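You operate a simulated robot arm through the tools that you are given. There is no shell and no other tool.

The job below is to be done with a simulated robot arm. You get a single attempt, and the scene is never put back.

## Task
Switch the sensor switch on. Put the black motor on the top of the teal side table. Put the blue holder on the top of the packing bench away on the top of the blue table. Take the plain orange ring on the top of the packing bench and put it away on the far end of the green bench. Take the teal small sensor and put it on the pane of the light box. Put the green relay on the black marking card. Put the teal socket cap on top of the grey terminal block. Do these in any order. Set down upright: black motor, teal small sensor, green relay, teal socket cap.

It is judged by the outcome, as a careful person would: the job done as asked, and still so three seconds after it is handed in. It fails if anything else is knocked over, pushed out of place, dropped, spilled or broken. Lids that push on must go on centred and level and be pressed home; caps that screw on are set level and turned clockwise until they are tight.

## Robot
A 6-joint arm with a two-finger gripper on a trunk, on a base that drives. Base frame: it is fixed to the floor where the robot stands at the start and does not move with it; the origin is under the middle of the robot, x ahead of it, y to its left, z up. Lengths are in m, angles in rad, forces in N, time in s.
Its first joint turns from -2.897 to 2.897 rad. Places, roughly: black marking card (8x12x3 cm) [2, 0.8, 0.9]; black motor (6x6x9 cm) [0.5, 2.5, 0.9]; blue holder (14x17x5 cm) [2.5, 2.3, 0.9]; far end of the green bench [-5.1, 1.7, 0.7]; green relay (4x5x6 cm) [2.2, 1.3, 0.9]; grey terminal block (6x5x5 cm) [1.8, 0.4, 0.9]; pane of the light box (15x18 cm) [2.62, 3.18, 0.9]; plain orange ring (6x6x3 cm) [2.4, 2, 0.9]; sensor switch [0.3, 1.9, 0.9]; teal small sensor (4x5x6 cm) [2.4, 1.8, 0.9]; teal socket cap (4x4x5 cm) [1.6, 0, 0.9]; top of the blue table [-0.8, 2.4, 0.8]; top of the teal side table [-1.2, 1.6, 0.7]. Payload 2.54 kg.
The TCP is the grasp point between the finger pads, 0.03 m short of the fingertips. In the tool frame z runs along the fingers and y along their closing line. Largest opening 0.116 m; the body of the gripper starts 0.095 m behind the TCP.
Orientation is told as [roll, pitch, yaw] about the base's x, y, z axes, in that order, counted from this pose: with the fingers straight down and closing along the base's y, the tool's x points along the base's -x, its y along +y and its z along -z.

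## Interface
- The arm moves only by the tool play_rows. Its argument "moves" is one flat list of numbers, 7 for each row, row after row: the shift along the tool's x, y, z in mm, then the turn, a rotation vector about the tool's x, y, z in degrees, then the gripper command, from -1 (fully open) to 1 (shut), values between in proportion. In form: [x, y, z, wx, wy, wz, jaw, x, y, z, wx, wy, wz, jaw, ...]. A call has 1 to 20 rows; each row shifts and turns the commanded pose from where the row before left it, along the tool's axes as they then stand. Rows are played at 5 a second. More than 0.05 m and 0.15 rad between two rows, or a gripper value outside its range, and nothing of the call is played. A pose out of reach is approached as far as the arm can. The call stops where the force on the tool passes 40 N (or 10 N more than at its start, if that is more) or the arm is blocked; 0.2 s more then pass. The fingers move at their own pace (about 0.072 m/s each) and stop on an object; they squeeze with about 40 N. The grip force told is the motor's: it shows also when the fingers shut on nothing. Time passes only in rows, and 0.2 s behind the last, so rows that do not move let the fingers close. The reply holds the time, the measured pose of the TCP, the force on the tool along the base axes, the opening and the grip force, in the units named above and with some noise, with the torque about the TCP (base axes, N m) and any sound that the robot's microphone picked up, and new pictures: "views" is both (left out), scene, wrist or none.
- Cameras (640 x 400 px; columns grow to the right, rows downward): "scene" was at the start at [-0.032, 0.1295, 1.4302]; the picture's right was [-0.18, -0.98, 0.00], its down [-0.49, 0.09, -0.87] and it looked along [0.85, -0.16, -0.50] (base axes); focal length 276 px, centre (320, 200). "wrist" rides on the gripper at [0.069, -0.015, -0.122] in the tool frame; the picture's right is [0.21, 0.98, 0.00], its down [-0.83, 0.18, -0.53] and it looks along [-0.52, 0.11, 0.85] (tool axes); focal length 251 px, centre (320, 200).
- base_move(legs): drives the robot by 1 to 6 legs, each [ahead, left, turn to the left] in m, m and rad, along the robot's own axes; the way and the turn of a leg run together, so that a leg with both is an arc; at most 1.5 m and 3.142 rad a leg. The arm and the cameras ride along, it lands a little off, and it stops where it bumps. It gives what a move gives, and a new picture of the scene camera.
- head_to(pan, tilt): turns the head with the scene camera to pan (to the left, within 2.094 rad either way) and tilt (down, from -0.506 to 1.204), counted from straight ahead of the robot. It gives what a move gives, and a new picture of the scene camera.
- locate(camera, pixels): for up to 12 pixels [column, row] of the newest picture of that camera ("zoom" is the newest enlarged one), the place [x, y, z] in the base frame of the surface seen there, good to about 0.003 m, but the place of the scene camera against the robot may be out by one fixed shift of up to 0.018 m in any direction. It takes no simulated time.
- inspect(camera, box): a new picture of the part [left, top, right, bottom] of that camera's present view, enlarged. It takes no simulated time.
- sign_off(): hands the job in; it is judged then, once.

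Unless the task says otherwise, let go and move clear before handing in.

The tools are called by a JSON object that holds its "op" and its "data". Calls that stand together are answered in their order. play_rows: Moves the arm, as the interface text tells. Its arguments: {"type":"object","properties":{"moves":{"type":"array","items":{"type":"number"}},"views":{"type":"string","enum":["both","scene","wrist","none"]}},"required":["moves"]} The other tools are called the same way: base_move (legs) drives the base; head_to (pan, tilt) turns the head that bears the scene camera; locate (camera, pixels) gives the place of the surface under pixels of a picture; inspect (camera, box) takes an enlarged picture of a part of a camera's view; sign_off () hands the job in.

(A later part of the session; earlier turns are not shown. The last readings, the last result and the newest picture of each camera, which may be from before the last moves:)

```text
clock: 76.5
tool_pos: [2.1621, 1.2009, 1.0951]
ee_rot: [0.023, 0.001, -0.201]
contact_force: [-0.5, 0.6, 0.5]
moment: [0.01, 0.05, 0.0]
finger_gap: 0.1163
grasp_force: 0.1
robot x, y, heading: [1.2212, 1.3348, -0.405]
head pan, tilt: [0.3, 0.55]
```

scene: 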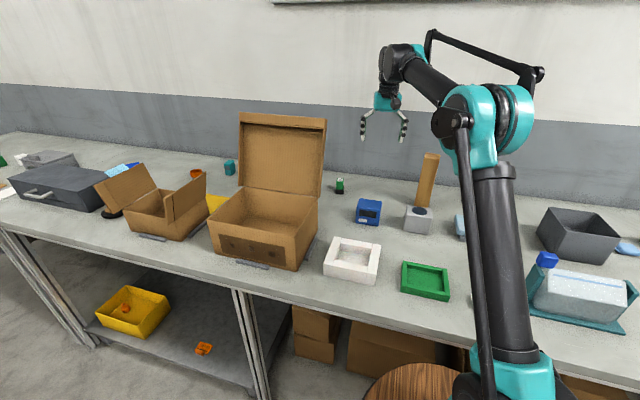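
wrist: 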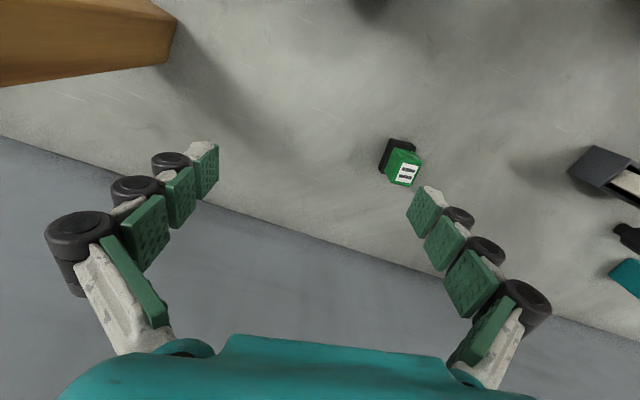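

Elbow well up. Descend to ~0.975, then move left/forward over the relay.

{"op": "play_rows", "data": {"moves": [0, 0, 40, 1.3, 0, 0, -1, 0, 0, 40, 0, 0, 0, -1, 0, 0, 40, 0, 0, 0, -1, -8, 45, 0, 0, 0, 0, -1, -10, 45, 0, 0, 0, 0, -1, -12, 45, 0, 0, 0, 0, -1], "views": "both"}}

{"op": "inspect", "data": {"camera": "wrist", "box": [260, 110, 380, 210]}}

```text
clock: 78.0
tool_pos: [2.2155, 1.3265, 0.9751]
ee_rot: [-0.002, 0.001, -0.203]
contact_force: [0.3, -0.4, 0.7]
moment: [0.06, -0.02, 0.02]
finger_gap: 0.1157
grasp_force: 0.0
robot x, y, heading: [1.217, 1.3364, -0.404]
head pan, tilt: [0.3, 0.55]
```

scene: 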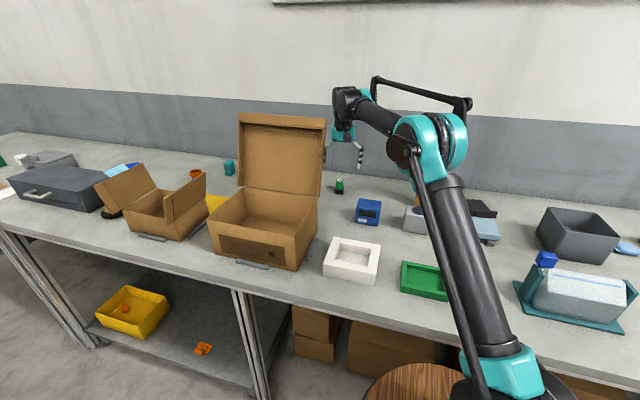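
wrist: 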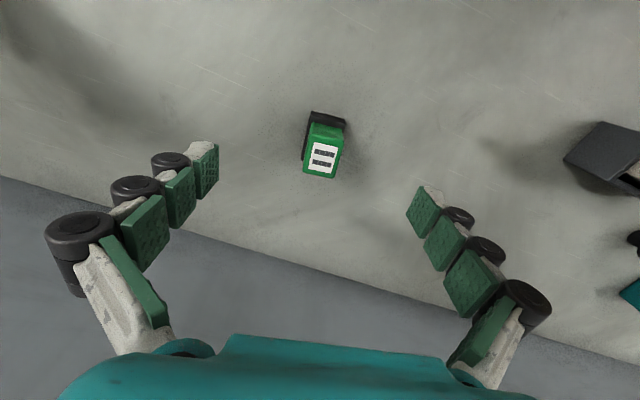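

```text
4.00 times, centred on (320, 160) of wrist
```

zoom: 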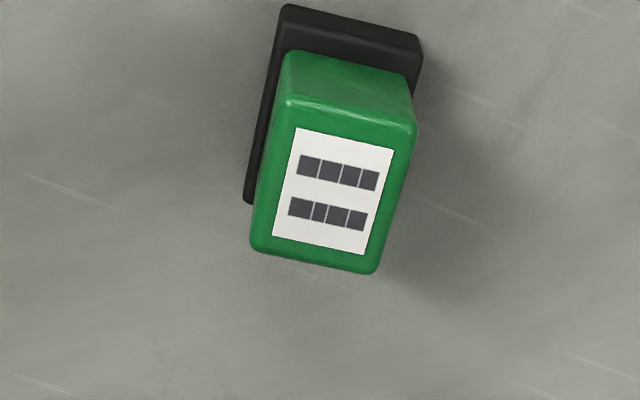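

Small correction (−10, +4 mm) and descend to grasp height 0.900 on the green body.

{"op": "play_rows", "data": {"moves": [-10, 4, 0, 0, 0, 0, -1, 0, 0, 25, 0, 0, 0, -1, 0, 0, 25, 0, 0, 0, -1, 0, 0, 25, 0, 0, 0, -1], "views": "wrist"}}

```text
clock: 79.0
tool_pos: [2.2297, 1.3296, 0.8993]
ee_rot: [-0.001, -0.001, -0.202]
contact_force: [0.1, -0.2, 0.5]
moment: [-0.03, 0.0, 0.02]
finger_gap: 0.1158
grasp_force: 0.0
robot x, y, heading: [1.2175, 1.3356, -0.406]
head pan, tilt: [0.3, 0.55]
```

wrist: 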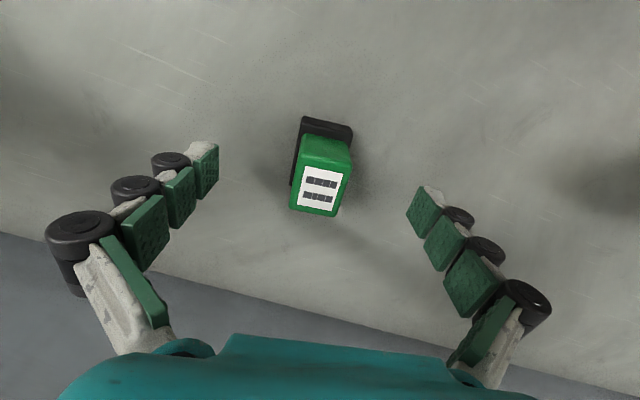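

Well centred. Closing on the relay.

{"op": "play_rows", "data": {"moves": [0, 0, 0, 0, 0, 0, 0, 0, 0, 0, 0, 0, 0, 0.6, 0, 0, 0, 0, 0, 0, 1, 0, 0, 0, 0, 0, 0, 1, 0, 0, 0, 0, 0, 0, 1], "views": "wrist"}}

```text
clock: 80.2
tool_pos: [2.2305, 1.3295, 0.9001]
ee_rot: [0.0, 0.0, -0.202]
contact_force: [-0.2, 0.4, 1.8]
moment: [0.01, 0.0, 0.05]
finger_gap: 0.0278
grasp_force: 40.3
robot x, y, heading: [1.2153, 1.3354, -0.402]
head pan, tilt: [0.3, 0.55]
```

wrist: 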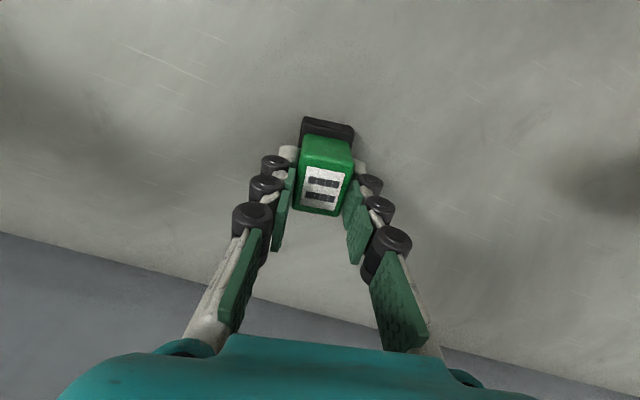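

Gripped (27.8 mm). Lifting, then swinging right/back rising to z≈1.14 to clear the wooden post.

{"op": "play_rows", "data": {"moves": [0, 0, -20, 0, 0, 0, 1, 0, 0, -20, 0, 0, 0, 1, 10, -28, -29, 0, 0, 0, 1, 10, -28, -29, 0, 0, 0, 1, 10, -28, -29, 0, 0, 0, 1, 10, -28, -29, 0, 0, 0, 1, 10, -28, -29, 0, 0, 0, 1, 10, -28, -29, 0, 0, 0, 1, 10, -28, -29, 0, 0, 0, 1], "views": "both"}}

```text
clock: 82.2
tool_pos: [2.1232, 1.1484, 1.1417]
ee_rot: [-0.002, 0.0, -0.2]
contact_force: [1.0, -0.1, -0.3]
moment: [-0.02, 0.1, 0.01]
finger_gap: 0.0281
grasp_force: 40.5
robot x, y, heading: [1.2169, 1.3339, -0.401]
head pan, tilt: [0.3, 0.55]
```

scene: 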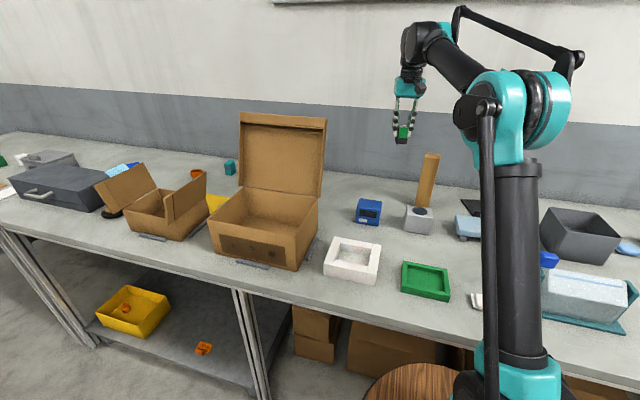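
wrist: 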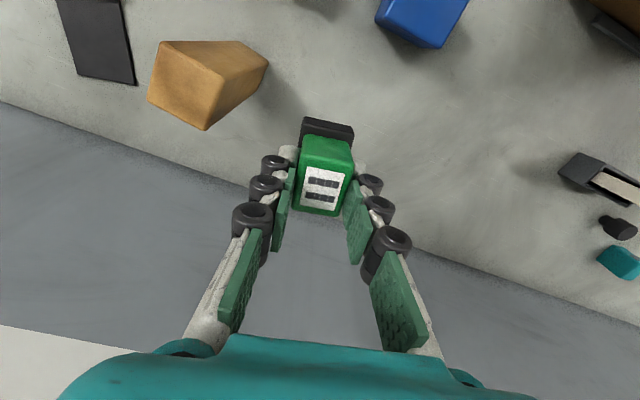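

Relay held; post top at (190,85) passes below. Moving right over to the card.

{"op": "play_rows", "data": {"moves": [8, -41, 0, 0, 0, 0, 1, 8, -41, 0, 0, 0, 0, 1, 3, -41, 0, 0, 0, 0, 1, 3, -41, 0, 0, 0, 0, 1, 3, -41, 0, 0, 0, 0, 1, 0, -41, 0, 0, 0, 0, 1, 0, -41, 0, 0, 0, 0, 1], "views": "wrist"}}

{"op": "inspect", "data": {"camera": "wrist", "box": [230, 40, 430, 180]}}

```text
clock: 83.8
tool_pos: [2.0395, 0.8781, 1.1416]
ee_rot: [-0.001, 0.0, -0.201]
contact_force: [0.2, -0.3, -0.5]
moment: [-0.07, 0.01, -0.01]
finger_gap: 0.028
grasp_force: 40.0
robot x, y, heading: [1.217, 1.3375, -0.397]
head pan, tilt: [0.3, 0.55]
```

wrist: 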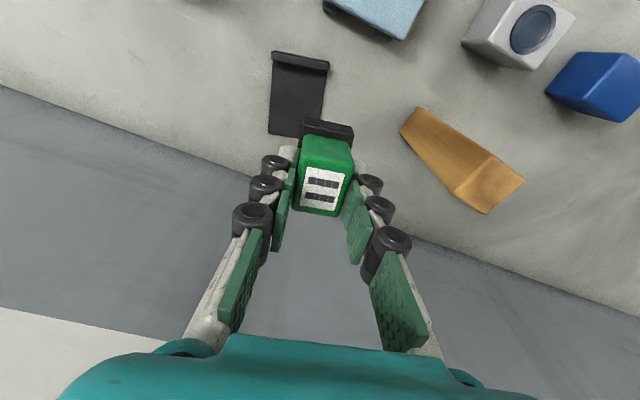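

```text
2.86 times, centred on (330, 110) of wrist
```

zoom: 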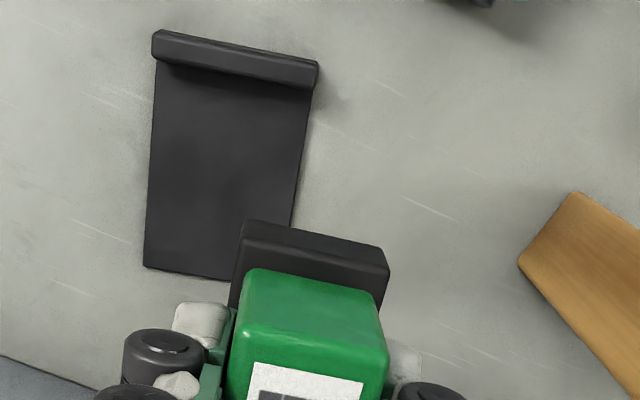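

Card fully visible with a raised near lip. Locating its flat corners.

{"op": "locate", "data": {"camera": "zoom", "pixels": [[165, 75], [300, 98], [150, 260], [225, 272], [230, 170], [160, 45], [310, 75], [225, 120], [200, 220], [130, 200]]}}

```text
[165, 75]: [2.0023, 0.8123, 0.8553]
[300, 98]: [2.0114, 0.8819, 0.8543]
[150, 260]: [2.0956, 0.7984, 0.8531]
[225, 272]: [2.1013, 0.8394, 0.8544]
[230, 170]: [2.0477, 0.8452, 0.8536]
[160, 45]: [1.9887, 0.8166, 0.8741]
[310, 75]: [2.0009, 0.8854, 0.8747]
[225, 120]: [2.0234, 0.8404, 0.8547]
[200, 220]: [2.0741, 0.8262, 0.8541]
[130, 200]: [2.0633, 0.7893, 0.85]
```

Card flat surface z≈0.854, centre ≈(2.054,0.840). Moving above and descending to just above contact.

{"op": "play_rows", "data": {"moves": [-24, -34, 0, 0, 0, 0, 1, 0, 0, 45, 0, 0, 0, 1, 0, 0, 45, 0, 0, 0, 1, 0, 0, 45, 0, 0, 0, 1, 0, 0, 45, 0, 0, 0, 1, 0, 0, 35, 0, 0, 0, 1, 0, 0, 14, 0, 0, 0, 1], "views": "wrist"}}

```text
clock: 85.3
tool_pos: [2.0566, 0.8386, 0.9132]
ee_rot: [0.001, 0.0, -0.2]
contact_force: [0.3, 0.3, -0.9]
moment: [0.0, 0.01, -0.02]
finger_gap: 0.0276
grasp_force: 40.1
robot x, y, heading: [1.213, 1.335, -0.402]
head pan, tilt: [0.3, 0.55]
```

wrist: 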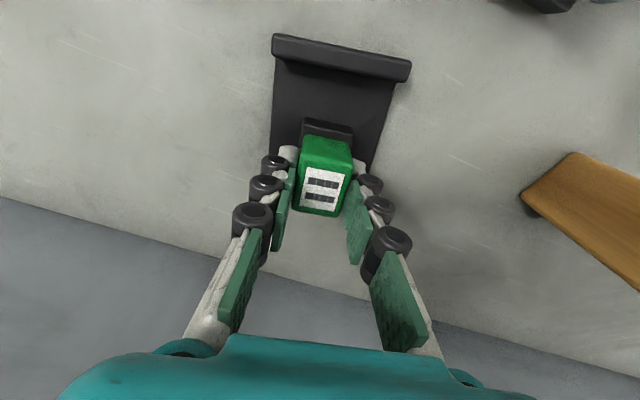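

Relay is over the card's flat area. Lowering slowly.

{"op": "play_rows", "data": {"moves": [0, 0, 5, 0, 0, 0, 1, 0, 0, 1.5, 0, 0, 0, 1, 0, 0, 1, 0, 0, 0, 1, 0, 0, 1, 0, 0, 0, 1], "views": "none"}}

```text
clock: 86.3
tool_pos: [2.055, 0.8377, 0.9047]
ee_rot: [0.0, -0.001, -0.202]
contact_force: [-0.3, -0.2, -0.8]
moment: [0.01, -0.03, 0.01]
finger_gap: 0.0277
grasp_force: 39.7
robot x, y, heading: [1.2141, 1.3367, -0.397]
head pan, tilt: [0.3, 0.55]
```

{"op": "play_rows", "data": {"moves": [0, 0, 1, 0, 0, 0, 1, 0, 0, 1, 0, 0, 0, 1], "views": "none"}}

```text
clock: 87.0
tool_pos: [2.0551, 0.8381, 0.9047]
ee_rot: [0.0, -0.001, -0.201]
contact_force: [6.0, -4.6, 26.0]
moment: [-0.14, -0.13, 0.0]
finger_gap: 0.028
grasp_force: 39.9
robot x, y, heading: [1.2185, 1.3321, -0.403]
head pan, tilt: [0.3, 0.55]
```

Contact at 0.9047 as predicted. Ease up 1.5 mm, open, and retreat.

{"op": "play_rows", "data": {"moves": [0, 0, -1.5, 0, 0, 0, 1, 0, 0, 0, 0, 0, 0, 0.3, 0, 0, 0, 0, 0, 0, 0, 0, 0, 0, 0, 0, 0, 0, 0, 0, 0, 0, 0, 0, 0], "views": "wrist"}}

{"op": "play_rows", "data": {"moves": [0, 0, -20, 0, 0, 0, 0, 0, 0, -40, 0, 0, 0, -0.5, 0, 0, -45, 0, 0, 0, -1, 0, 0, -45, 0, 0, 0, -1, 10, 0, -45, 0, 0, 0, -1, 20, 0, -40, 0, 0, 0, -1], "views": "both"}}

```text
clock: 88.2
tool_pos: [2.0565, 0.8373, 0.9037]
ee_rot: [0.0, 0.0, -0.199]
contact_force: [0.2, -0.5, 0.6]
moment: [-0.01, -0.03, 0.02]
finger_gap: 0.0578
grasp_force: 0.0
robot x, y, heading: [1.213, 1.3363, -0.406]
head pan, tilt: [0.3, 0.55]
```

wrist: 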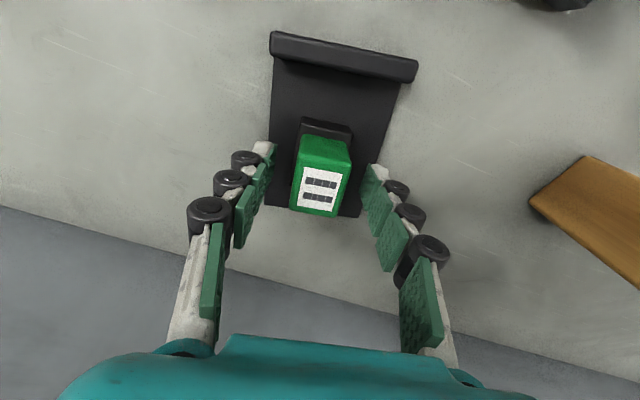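

```text
clock: 89.5
tool_pos: [2.0286, 0.8442, 1.1372]
ee_rot: [-0.001, 0.001, -0.201]
contact_force: [-0.3, 0.0, -0.8]
moment: [0.0, 0.1, 0.0]
finger_gap: 0.116
grasp_force: 0.2
robot x, y, heading: [1.2146, 1.3304, -0.405]
head pan, tilt: [0.3, 0.55]
```

scene: 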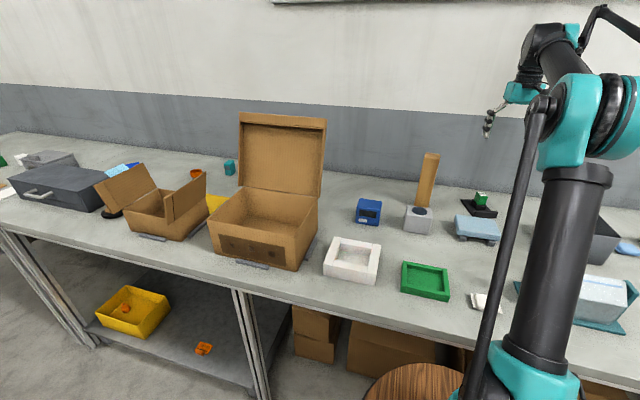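
wrist: 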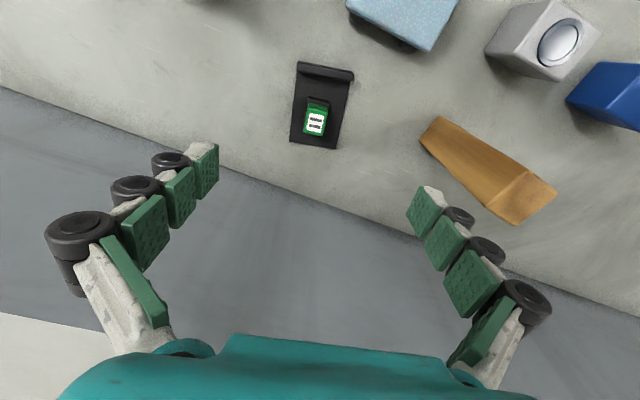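

Relay stands on the card. Now retract and raise the arm to get past the tall carton lid.

{"op": "play_rows", "data": {"moves": [20, 0, -30, 0, 0, 6, -1, 25, 0, -30, 0, 0, 5.5, -1, 40, 10, 0, 0, 0, 0, -1, 40, 20, 0, 0, 0, 0, -1, 40, 20, 0, 0, 0, 0, -1, 40, 25, 0, 0, 0, 0, -1, 40, 25, 0, 0, 0, 0, -1, 40, 25, 0, 0, 0, 0, -1], "views": "none"}}

{"op": "base_move", "data": {"legs": [[-0.15, 0, 0], [0, 0.9, 0]]}}

```text
clock: 91.3
tool_pos: [1.8131, 1.0649, 1.199]
ee_rot: [0.0, -0.001, -0.4]
contact_force: [0.8, 0.5, 0.2]
moment: [0.0, 0.0, 0.02]
finger_gap: 0.1159
grasp_force: 0.1
robot x, y, heading: [1.2141, 1.3364, -0.398]
head pan, tilt: [0.3, 0.55]
```

```text
clock: 97.0
tool_pos: [2.0234, 1.9443, 1.1997]
ee_rot: [0.0, -0.001, -0.405]
contact_force: [0.3, 0.7, -0.8]
moment: [-0.03, -0.02, 0.02]
finger_gap: 0.1158
grasp_force: 0.2
robot x, y, heading: [1.4279, 2.2151, -0.407]
head pan, tilt: [0.3, 0.55]
```

scene: 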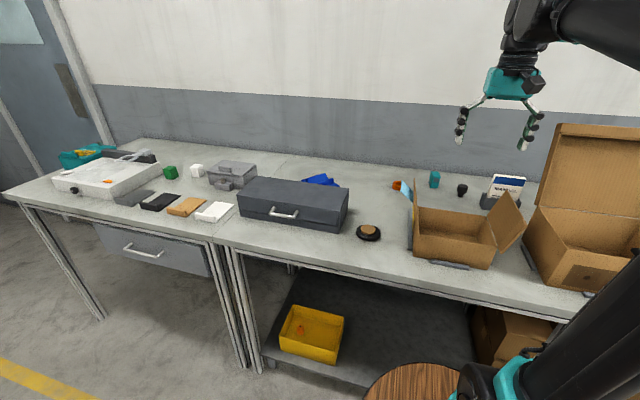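

Sensor at (435,178), ring near (398,186), blue holder near (322,180) behind the dark toolbox, light box at (105,172). Zoom and locate.

{"op": "inspect", "data": {"camera": "scene", "box": [290, 140, 550, 290]}}

{"op": "inspect", "data": {"camera": "scene", "box": [30, 110, 290, 260]}}

{"op": "locate", "data": {"camera": "scene", "pixels": [[435, 175], [398, 185], [322, 179], [413, 200], [497, 192], [524, 224], [490, 250], [412, 245], [506, 187], [293, 185], [105, 172], [350, 195]]}}

```text
2.46 times, centred on (420, 215) of scene
```

zoom: 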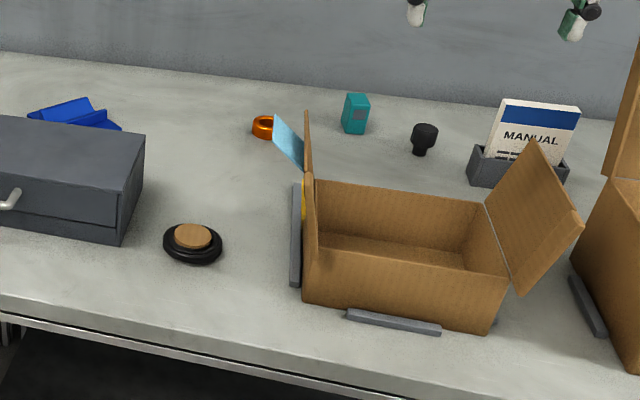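

```text
2.46 times, centred on (160, 185) of scene
```

zoom: 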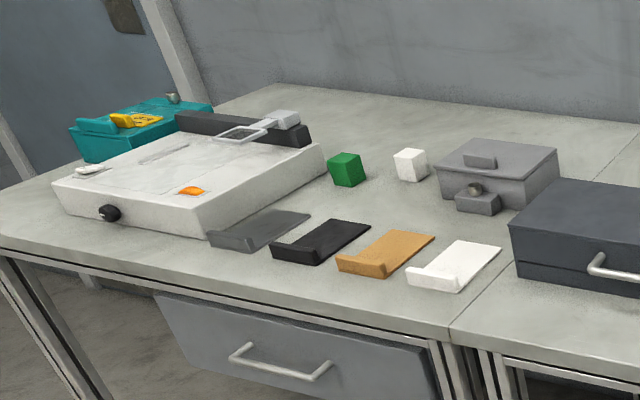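

```text
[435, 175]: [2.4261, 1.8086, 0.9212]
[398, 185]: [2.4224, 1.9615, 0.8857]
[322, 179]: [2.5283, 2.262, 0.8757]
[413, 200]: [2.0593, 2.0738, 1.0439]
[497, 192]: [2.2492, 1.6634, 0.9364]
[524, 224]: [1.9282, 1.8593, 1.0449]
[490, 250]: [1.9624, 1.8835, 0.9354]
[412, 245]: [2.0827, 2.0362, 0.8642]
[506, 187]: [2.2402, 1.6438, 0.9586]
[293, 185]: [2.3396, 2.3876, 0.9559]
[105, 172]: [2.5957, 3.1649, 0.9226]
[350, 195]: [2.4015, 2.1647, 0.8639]
```

Drive ahead 0.155 m to working distance, then move the gripper over the sensor at height.

{"op": "base_move", "data": {"legs": [[0.155, 0.0, 0.005]]}}

{"op": "play_rows", "data": {"moves": [-40, 0, 0, 0, 0, 0, -1, -40, 0, 10, 0, 0, 0, -1, -40, 0, 20, 0, 0, 0, -1, -40, 5, 20, 0, 0, 0, -1, -30, 5, 20, 0, 0, 0, -1], "views": "both"}}

```text
clock: 98.5
tool_pos: [2.1592, 1.8882, 1.1991]
ee_rot: [0.001, -0.001, -0.398]
contact_force: [-0.2, 0.0, -0.7]
moment: [0.03, 0.0, 0.04]
finger_gap: 0.116
grasp_force: 0.0
robot x, y, heading: [1.558, 2.1557, -0.403]
head pan, tilt: [0.3, 0.55]
stopped in leg 1: the robot was blocked; the commanded pose is now the measured one
```

scene: 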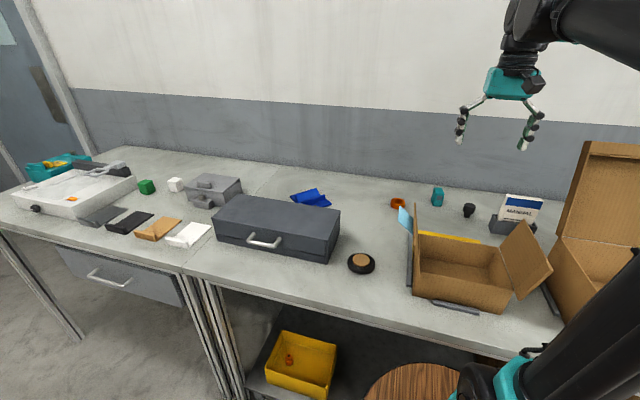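

```text
clock: 99.7
tool_pos: [2.3383, 1.8228, 1.1307]
ee_rot: [0.0, -0.001, -0.398]
contact_force: [-0.4, -0.2, 1.1]
moment: [0.0, -0.05, 0.02]
finger_gap: 0.1159
grasp_force: 0.0
robot x, y, heading: [1.5592, 2.1575, -0.402]
head pan, tilt: [0.3, 0.55]
```

scene: 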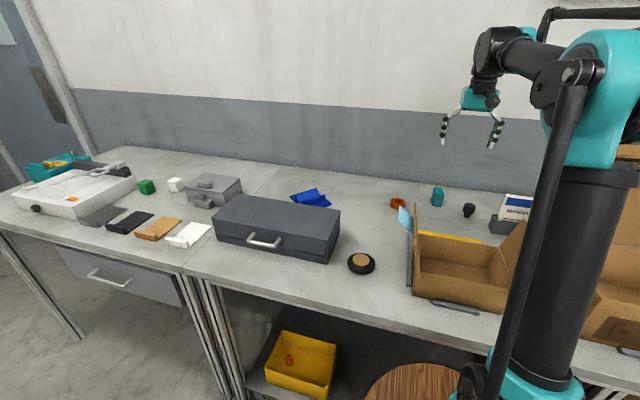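
wrist: 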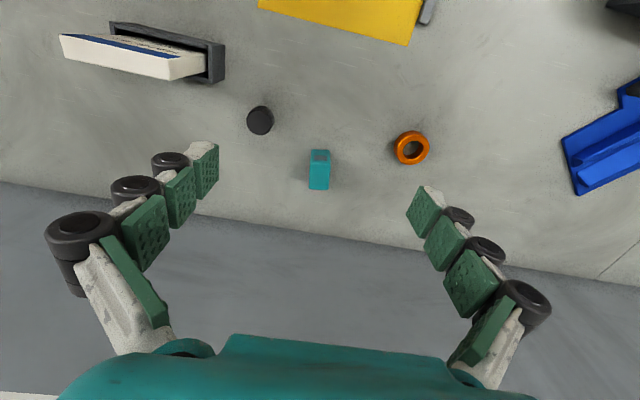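

The base bumped lightly at u≈0.588 and stopped; that distance suffices. Wrist view shows sensor (319,170), ring (411,147), holder (605,140). Locate.

{"op": "locate", "data": {"camera": "wrist", "pixels": [[319, 178], [312, 165], [327, 165], [320, 155], [319, 187], [411, 137], [411, 165], [398, 150], [428, 150], [411, 150], [600, 150], [260, 120]]}}

{"op": "inspect", "data": {"camera": "wrist", "box": [270, 110, 450, 220]}}

{"op": "inspect", "data": {"camera": "wrist", "box": [540, 60, 640, 220]}}

```text
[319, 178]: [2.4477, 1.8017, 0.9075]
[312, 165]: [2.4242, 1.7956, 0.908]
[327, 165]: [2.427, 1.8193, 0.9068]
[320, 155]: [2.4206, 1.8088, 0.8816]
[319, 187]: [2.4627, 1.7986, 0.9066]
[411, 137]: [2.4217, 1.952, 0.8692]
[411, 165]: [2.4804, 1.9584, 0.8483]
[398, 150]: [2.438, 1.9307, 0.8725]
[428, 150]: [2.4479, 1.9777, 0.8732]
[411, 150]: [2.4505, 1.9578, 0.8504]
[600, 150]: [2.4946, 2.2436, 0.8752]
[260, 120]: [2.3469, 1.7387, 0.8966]
```

```text
3.56 times, centred on (360, 165) of wrist
```

zoom: 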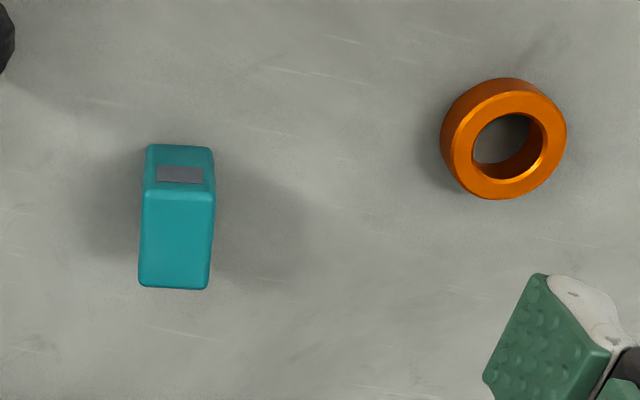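

```text
2.50 times, centred on (590, 140) of wrist
```

zoom: 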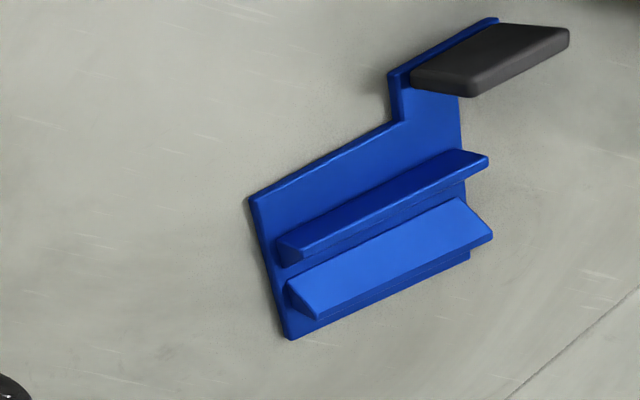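

Sensor top centre ≈(2.4445,1.8035), z 0.907, yawed ~12° from the gripper. Move over it, rotate, and descend to z≈0.99.

{"op": "play_rows", "data": {"moves": [-35, 8, 0, 0, 0, 0, -1, -35, 8, 0, 0, 0, 0, -1, -34, 8, 0, 0, 0, 0, -1, 0, 0, 45, 0, 0, -6, -1, 0, 0, 45, 0, 0, -6, -1, 0, 0, 45, 0, 0, 0, -1], "views": "wrist"}}

{"op": "inspect", "data": {"camera": "wrist", "box": [260, 90, 380, 190]}}

```text
clock: 101.1
tool_pos: [2.4436, 1.8055, 0.993]
ee_rot: [-0.001, 0.0, -0.188]
contact_force: [-0.6, -0.2, 0.7]
moment: [0.03, -0.05, 0.01]
finger_gap: 0.116
grasp_force: 0.1
robot x, y, heading: [1.5626, 2.157, -0.405]
head pan, tilt: [0.3, 0.55]
```

wrist: 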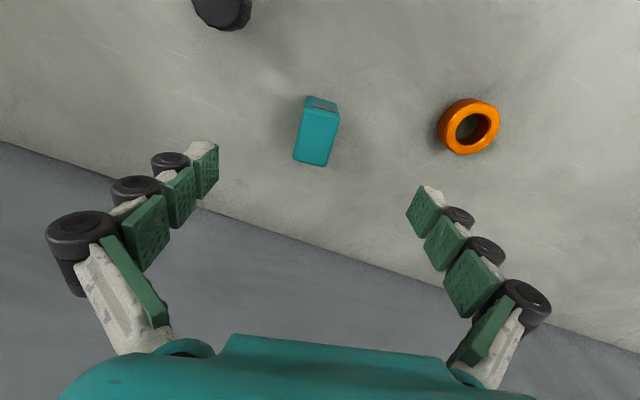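

```text
4.00 times, centred on (320, 140) of wrist
```

zoom: 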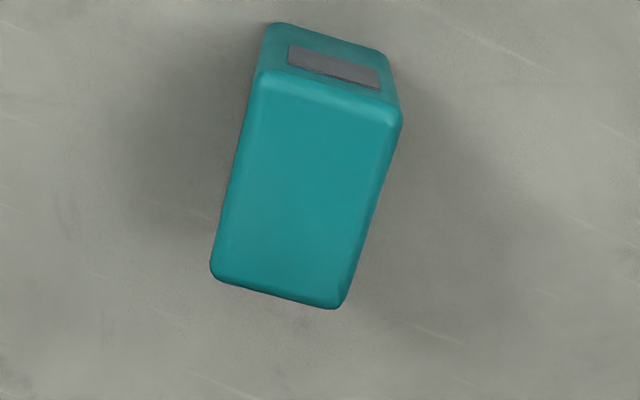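

{"op": "locate", "data": {"camera": "zoom", "pixels": [[265, 85], [393, 115], [220, 272], [335, 300], [305, 190], [235, 180], [368, 200]]}}

```text
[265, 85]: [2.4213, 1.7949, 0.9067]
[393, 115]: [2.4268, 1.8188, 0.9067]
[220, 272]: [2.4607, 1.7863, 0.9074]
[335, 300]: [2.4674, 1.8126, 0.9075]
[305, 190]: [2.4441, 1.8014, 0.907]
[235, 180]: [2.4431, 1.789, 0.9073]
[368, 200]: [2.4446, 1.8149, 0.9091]
```

Centre (2.444,1.803). Fine adjust and descend to 0.886, then close.

{"op": "play_rows", "data": {"moves": [0, -2.5, 0, 0, 0, 1.5, -1, 0, 0, 40, 0, 0, 0, -1, 0, 0, 40, 0, 0, 0, -1, 0, 0, 27, 0, 0, 0, -1], "views": "wrist"}}

{"op": "play_rows", "data": {"moves": [0, 0, 0, 0, 0, 0, 0, 0, 0, 0, 0, 0, 0, 0.6, 0, 0, 0, 0, 0, 0, 1, 0, 0, 0, 0, 0, 0, 1, 0, 0, 0, 0, 0, 0, 1], "views": "wrist"}}

```text
clock: 102.1
tool_pos: [2.4427, 1.8043, 0.8866]
ee_rot: [0.0, -0.001, -0.214]
contact_force: [-0.7, -1.4, 0.5]
moment: [0.01, -0.03, 0.02]
finger_gap: 0.116
grasp_force: 0.1
robot x, y, heading: [1.5606, 2.1561, -0.405]
head pan, tilt: [0.3, 0.55]
```

wrist: 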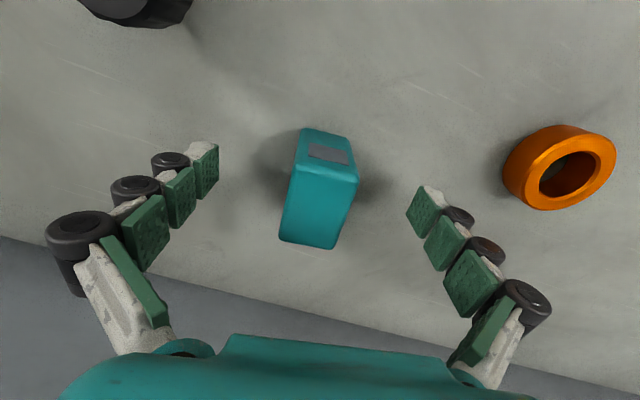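

```text
clock: 103.3
tool_pos: [2.4439, 1.8031, 0.8864]
ee_rot: [0.001, -0.001, -0.214]
contact_force: [0.1, 0.4, 0.6]
moment: [0.05, -0.03, 0.01]
finger_gap: 0.0309
grasp_force: 40.0
robot x, y, heading: [1.5588, 2.1574, -0.404]
head pan, tilt: [0.3, 0.55]
```

wrist: 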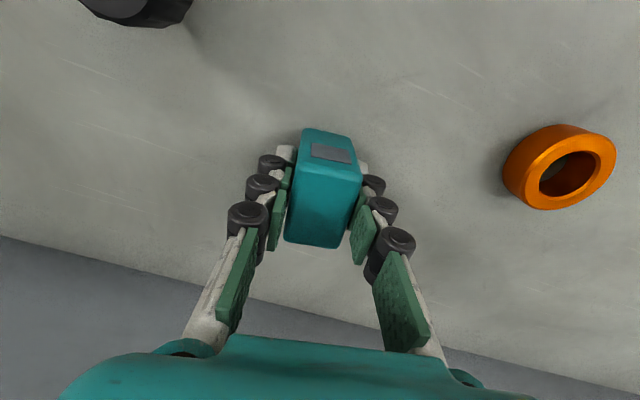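

Gripped (30.9 mm). Lifting to 1.14, then retracting over the box.

{"op": "play_rows", "data": {"moves": [0, 0, -20, 0, 0, 0, 1, 0, 0, -42, 0, 0, 0, 1, 0, 0, -42, 0, 0, 0, 1, 0, 0, -42, 0, 0, 0, 1, 0, 0, -42, 0, 0, 0, 1, 10, 0, -42, 0, 0, 0, 1, 30, 10, -30, 0, 0, 5, 1, 40, 10, 0, 0, 0, 5.5, 1, 40, 10, 0, 0, 0, 0, 1, 40, 10, 0, 0, 0, 0, 1, 40, 10, 0, 0, 0, 0, 1, 40, 10, 0, 0, 0, 0, 1], "views": "both"}}

```text
clock: 105.9
tool_pos: [2.2386, 1.9437, 1.1435]
ee_rot: [-0.001, 0.001, -0.397]
contact_force: [0.5, 0.6, -1.4]
moment: [0.0, 0.08, 0.04]
finger_gap: 0.0309
grasp_force: 39.4
robot x, y, heading: [1.5589, 2.1565, -0.399]
head pan, tilt: [0.3, 0.55]
```

scene: 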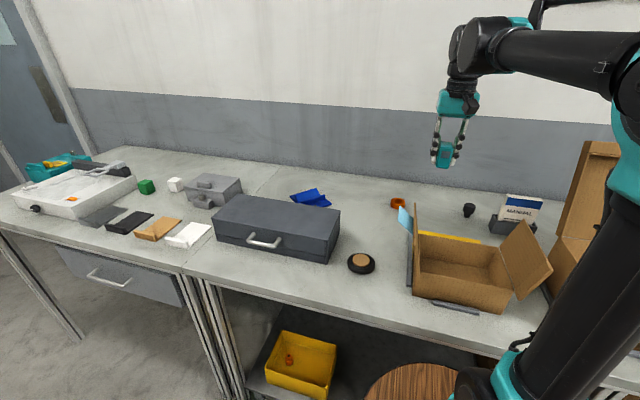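
wrist: 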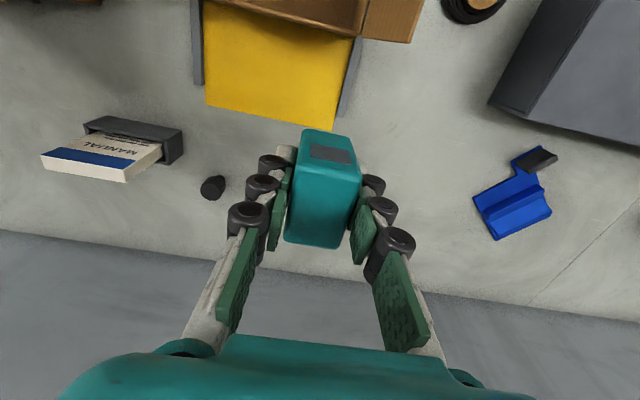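

Drive back 0.15 m and left 1.25 m to the light box.

{"op": "base_move", "data": {"legs": [[-0.15, 0, 0], [0, 1.25, 0]]}}

{"op": "head_to", "data": {"pan": 0.3, "tilt": 0.7}}

{"op": "play_rows", "data": {"moves": [0, 0, 0, 0, 0, 0, 1], "views": "wrist"}}

```text
clock: 113.2
tool_pos: [2.5896, 3.1554, 1.1433]
ee_rot: [-0.001, -0.001, -0.396]
contact_force: [0.2, 0.2, -2.2]
moment: [-0.01, 0.02, 0.0]
finger_gap: 0.0307
grasp_force: 40.1
robot x, y, heading: [1.9106, 3.3672, -0.394]
head pan, tilt: [0.3, 0.55]
```

scene: 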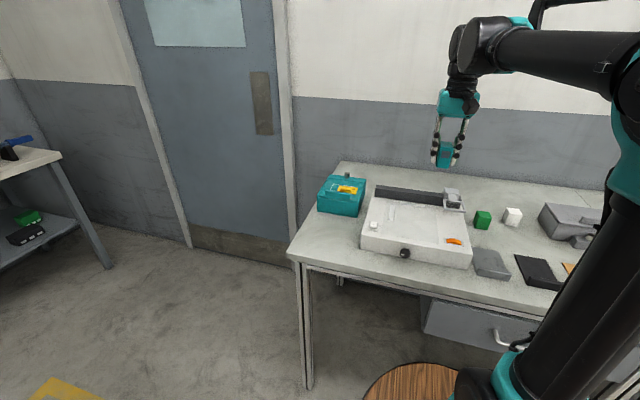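

```text
clock: 113.9
tool_pos: [2.5901, 3.1556, 1.1457]
ee_rot: [-0.002, -0.001, -0.397]
contact_force: [0.0, -0.1, -1.7]
moment: [0.0, 0.0, 0.02]
finger_gap: 0.031
grasp_force: 40.2
robot x, y, heading: [1.9122, 3.3685, -0.397]
head pan, tilt: [0.3, 0.7]
```

scene: 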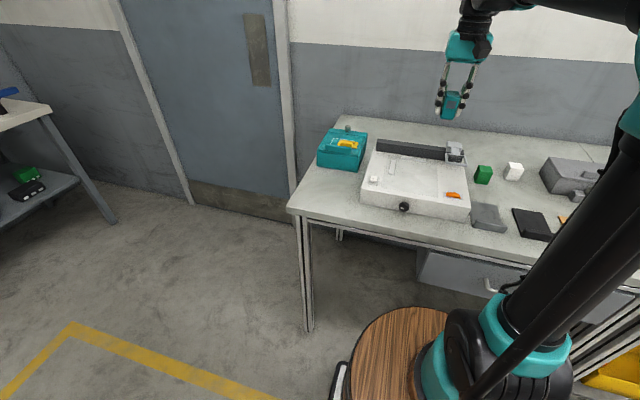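

```text
clock: 114.3
tool_pos: [2.5891, 3.1549, 1.1439]
ee_rot: [0.0, -0.001, -0.397]
contact_force: [-1.0, -0.1, -1.4]
moment: [-0.02, -0.01, 0.02]
finger_gap: 0.0309
grasp_force: 39.7
robot x, y, heading: [1.911, 3.3679, -0.403]
head pan, tilt: [0.3, 0.7]
```

wrist: 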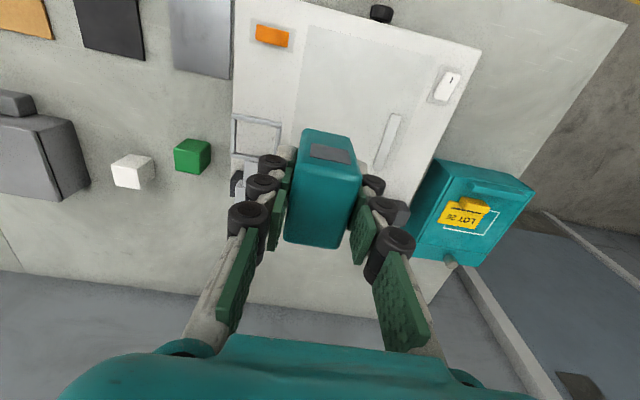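

The light box is in view with small fixtures at its edges. Zooming in to find the pane outline.

{"op": "inspect", "data": {"camera": "scene", "box": [330, 120, 490, 230]}}

{"op": "inspect", "data": {"camera": "wrist", "box": [210, 0, 490, 180]}}

```text
3.64 times, centred on (410, 175) of scene
```

zoom: 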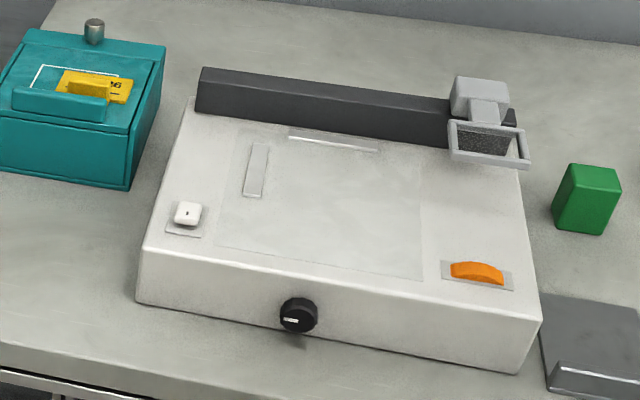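

```text
2.22 times, centred on (350, 90) of wrist
```

zoom: 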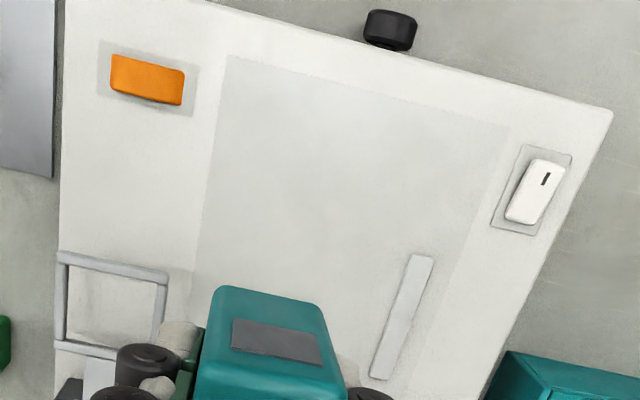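

{"op": "locate", "data": {"camera": "zoom", "pixels": [[228, 58], [505, 130], [190, 290], [405, 385], [330, 200], [330, 250], [400, 320], [425, 258], [375, 375], [120, 270], [540, 190], [150, 80]]}}

{"op": "locate", "data": {"camera": "scene", "pixels": [[450, 163], [390, 155], [410, 180], [430, 198], [460, 147], [435, 150]]}}

```text
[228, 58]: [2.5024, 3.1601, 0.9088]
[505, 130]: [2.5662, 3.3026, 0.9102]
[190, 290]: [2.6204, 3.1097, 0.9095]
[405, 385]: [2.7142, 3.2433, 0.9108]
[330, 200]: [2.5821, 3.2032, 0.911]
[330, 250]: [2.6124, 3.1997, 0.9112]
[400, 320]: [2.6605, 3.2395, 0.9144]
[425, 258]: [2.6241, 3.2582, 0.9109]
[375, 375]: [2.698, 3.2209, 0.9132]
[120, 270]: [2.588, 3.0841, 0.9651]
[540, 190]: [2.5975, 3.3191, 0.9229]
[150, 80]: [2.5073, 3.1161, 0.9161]
```

```text
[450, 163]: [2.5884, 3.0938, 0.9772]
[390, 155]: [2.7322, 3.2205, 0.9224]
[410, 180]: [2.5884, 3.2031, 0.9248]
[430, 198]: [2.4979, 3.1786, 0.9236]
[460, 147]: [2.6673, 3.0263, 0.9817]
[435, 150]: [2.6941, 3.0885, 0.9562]
```

Pane surface z≈0.910, near edge from (2.502,3.160) to (2.566,3.303). I'll place at ≈(2.60,3.20), clear of the clips and magnifier.

{"op": "play_rows", "data": {"moves": [7, 46, 0, 0, 0, 0, 1, 0, 0, 45, 0, 0, 0, 1, 0, 0, 45, 0, 0, 0, 1, 0, 0, 45, 0, 0, 0, 1, 0, 0, 45, 0, 0, 0, 1], "views": "both"}}

{"op": "inspect", "data": {"camera": "scene", "box": [330, 100, 490, 230]}}

```text
clock: 115.5
tool_pos: [2.6027, 3.2015, 0.9648]
ee_rot: [0.001, -0.001, -0.396]
contact_force: [0.2, -0.3, -1.5]
moment: [0.02, -0.03, -0.03]
finger_gap: 0.0311
grasp_force: 40.1
robot x, y, heading: [1.9099, 3.3685, -0.397]
head pan, tilt: [0.3, 0.7]
```

scene: 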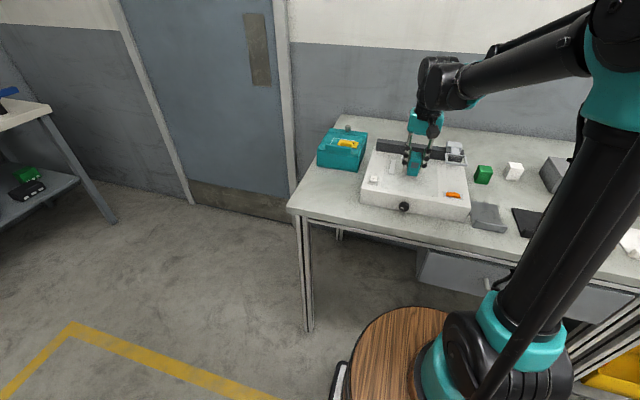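
wrist: 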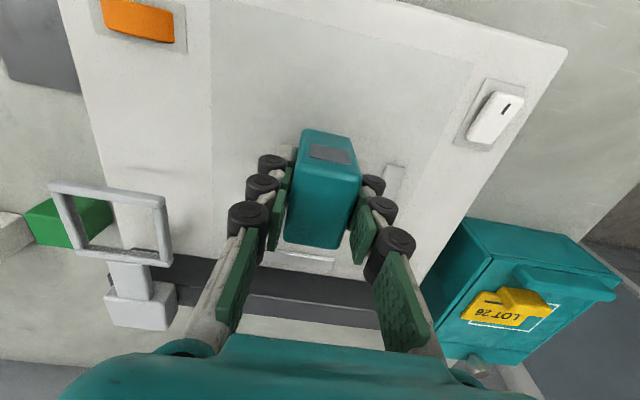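

```text
3.08 times, centred on (410, 165) of scene
```

zoom: 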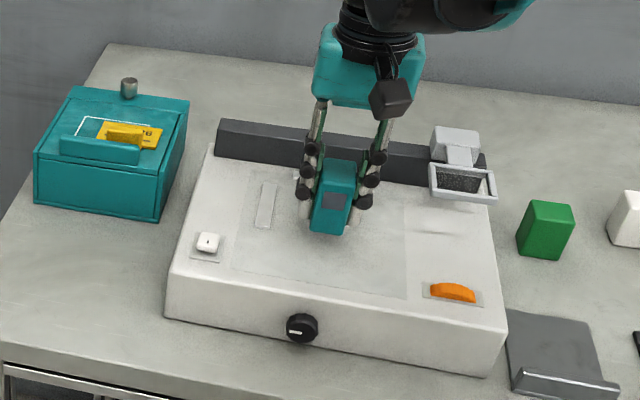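

Sensor is above the pane, clear of the clips. Lowering gently.

{"op": "play_rows", "data": {"moves": [0, 0, 10, 0, 0, 0, 1, 0, 0, 5, 0, 0, 0, 1, 0, 0, 1, 0, 0, 0, 1, 0, 0, 1, 0, 0, 0, 1], "views": "none"}}

{"op": "play_rows", "data": {"moves": [0, 0, 1, 0, 0, 0, 1], "views": "none"}}

```text
clock: 116.5
tool_pos: [2.6006, 3.2015, 0.947]
ee_rot: [0.0, -0.003, -0.396]
contact_force: [-0.8, 0.3, -0.2]
moment: [0.0, 0.01, 0.03]
finger_gap: 0.0306
grasp_force: 40.1
robot x, y, heading: [1.9146, 3.3709, -0.401]
head pan, tilt: [0.3, 0.7]
```

```text
clock: 116.9
tool_pos: [2.6003, 3.2017, 0.9462]
ee_rot: [0.0, -0.003, -0.396]
contact_force: [0.6, 0.4, 2.1]
moment: [0.07, -0.03, 0.01]
finger_gap: 0.0308
grasp_force: 39.8
robot x, y, heading: [1.9098, 3.3685, -0.399]
head pan, tilt: [0.3, 0.7]
```

Light contact. A half millimetre more, then release and rise.

{"op": "play_rows", "data": {"moves": [0, 0, 0.5, 0, 0, 0, 1, 0, 0, 0, 0, 0, 0, 0.6, 0, 0, 0, 0, 0, 0, 0.2, 0, 0, 0, 0, 0, 0, 0.1, 0, 0, 0, 0, 0, 0, 0.1], "views": "wrist"}}

{"op": "play_rows", "data": {"moves": [0, 0, -20, 0, 0, 0, 0.1, 0, 0, -40, 0, 0, 0, 0, 0, 0, -45, 0, 0, 0, -1, 0, 0, -45, 0, 0, 0, -1, 0, 0, -45, 0, 0, 0, -1], "views": "both"}}

{"op": "inspect", "data": {"camera": "scene", "box": [330, 100, 490, 230]}}

```text
clock: 118.1
tool_pos: [2.6003, 3.2013, 0.9468]
ee_rot: [-0.001, -0.001, -0.398]
contact_force: [-0.8, -0.4, 0.3]
moment: [0.01, 0.0, 0.02]
finger_gap: 0.0525
grasp_force: 0.0
robot x, y, heading: [1.9078, 3.3689, -0.399]
head pan, tilt: [0.3, 0.7]
```

wrist: 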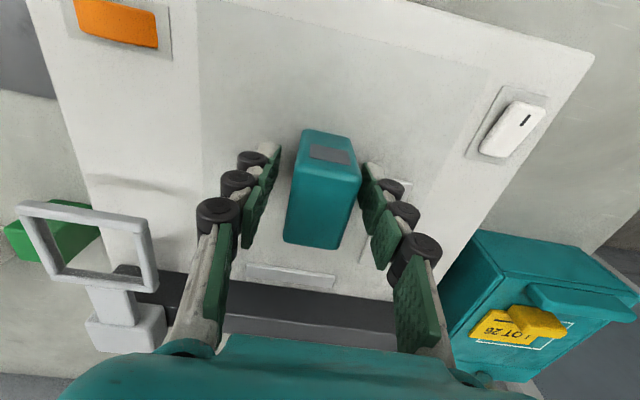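

```text
clock: 119.3
tool_pos: [2.6, 3.2031, 1.1421]
ee_rot: [0.0, -0.001, -0.396]
contact_force: [0.5, 0.0, -0.5]
moment: [-0.02, 0.01, 0.01]
finger_gap: 0.1158
grasp_force: 0.0
robot x, y, heading: [1.9113, 3.371, -0.397]
head pan, tilt: [0.3, 0.7]
```

scene: 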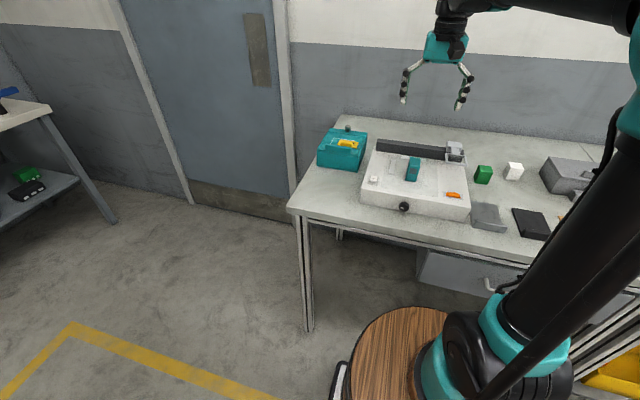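
wrist: 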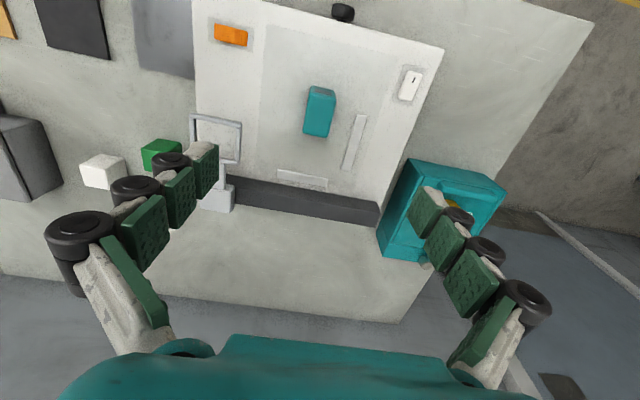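

```text
3.08 times, centred on (410, 165) of scene
```

zoom: 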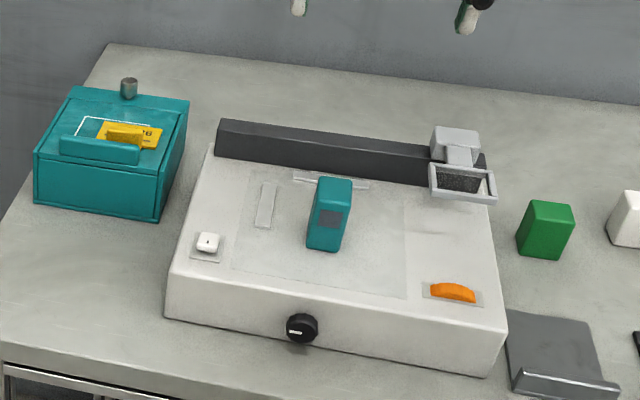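

The sensor stands on the pane. Next the blue holder: drive right 0.8 m with the arm high, and approach 0.1 m.

{"op": "play_rows", "data": {"moves": [20, -10, -20, 0, 0, 0, -1, 20, -10, -20, 0, 0, 0, -1], "views": "none"}}

{"op": "base_move", "data": {"legs": [[0, -0.8, 0], [0.1, 0, 0]]}}

{"op": "head_to", "data": {"pan": 0.1, "tilt": 0.6}}

```text
clock: 119.9
tool_pos: [2.5547, 3.1959, 1.1806]
ee_rot: [0.0, 0.0, -0.397]
contact_force: [0.2, -0.1, 0.4]
moment: [0.03, 0.08, 0.01]
finger_gap: 0.1157
grasp_force: 0.1
robot x, y, heading: [1.9135, 3.373, -0.398]
head pan, tilt: [0.3, 0.7]
```

```text
clock: 124.9
tool_pos: [2.3468, 2.4396, 1.1797]
ee_rot: [0.0, -0.002, -0.395]
contact_force: [-0.1, -0.1, 0.1]
moment: [-0.01, -0.01, -0.01]
finger_gap: 0.1159
grasp_force: 0.0
robot x, y, heading: [1.6983, 2.609, -0.394]
head pan, tilt: [0.3, 0.7]
```

scene: 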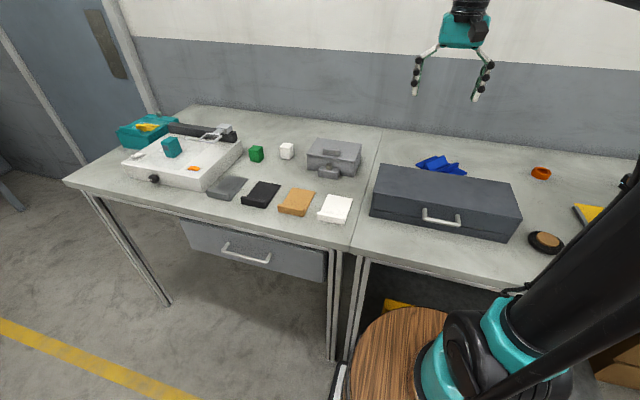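

```text
clock: 125.6
tool_pos: [2.3465, 2.4387, 1.181]
ee_rot: [-0.001, 0.0, -0.394]
contact_force: [0.3, -0.1, 0.0]
moment: [-0.02, 0.02, -0.02]
finger_gap: 0.1163
grasp_force: 0.1
robot x, y, heading: [1.7008, 2.6066, -0.396]
head pan, tilt: [0.099, 0.6]
```

scene: 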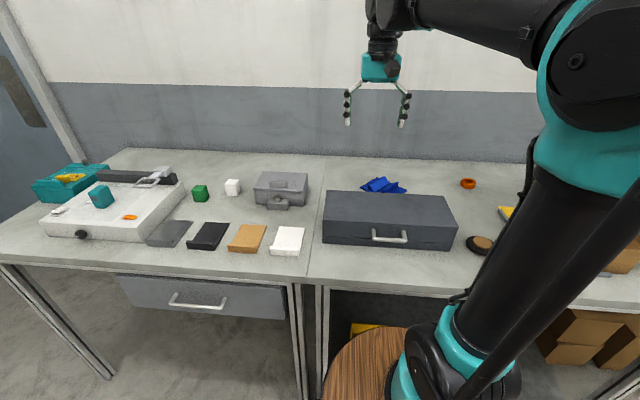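

Moving the gripper toward the holder for a closer wrist view.

{"op": "play_rows", "data": {"moves": [-40, -32, 0, 0, 0, 0, -1, -40, -32, 0, 0, 0, 0, -1, -35, -32, 10, 0, 0, 0, -1, -30, -32, 20, 0, 0, 0, -1], "views": "wrist"}}

{"op": "inspect", "data": {"camera": "wrist", "box": [220, 40, 440, 200]}}

```text
refused: row 1 steps farther than a row can; nothing moved
```

```text
2.50 times, centred on (330, 120) of wrist
```

zoom: 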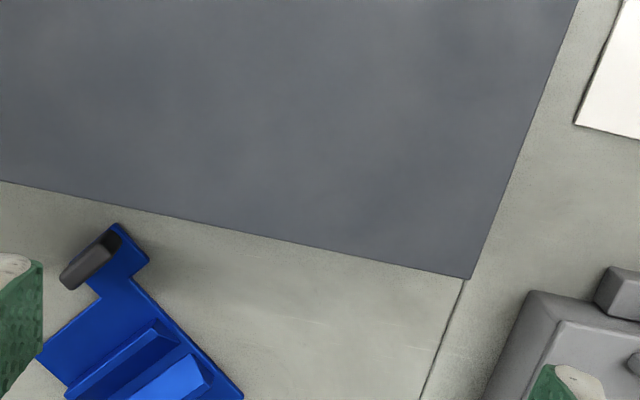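

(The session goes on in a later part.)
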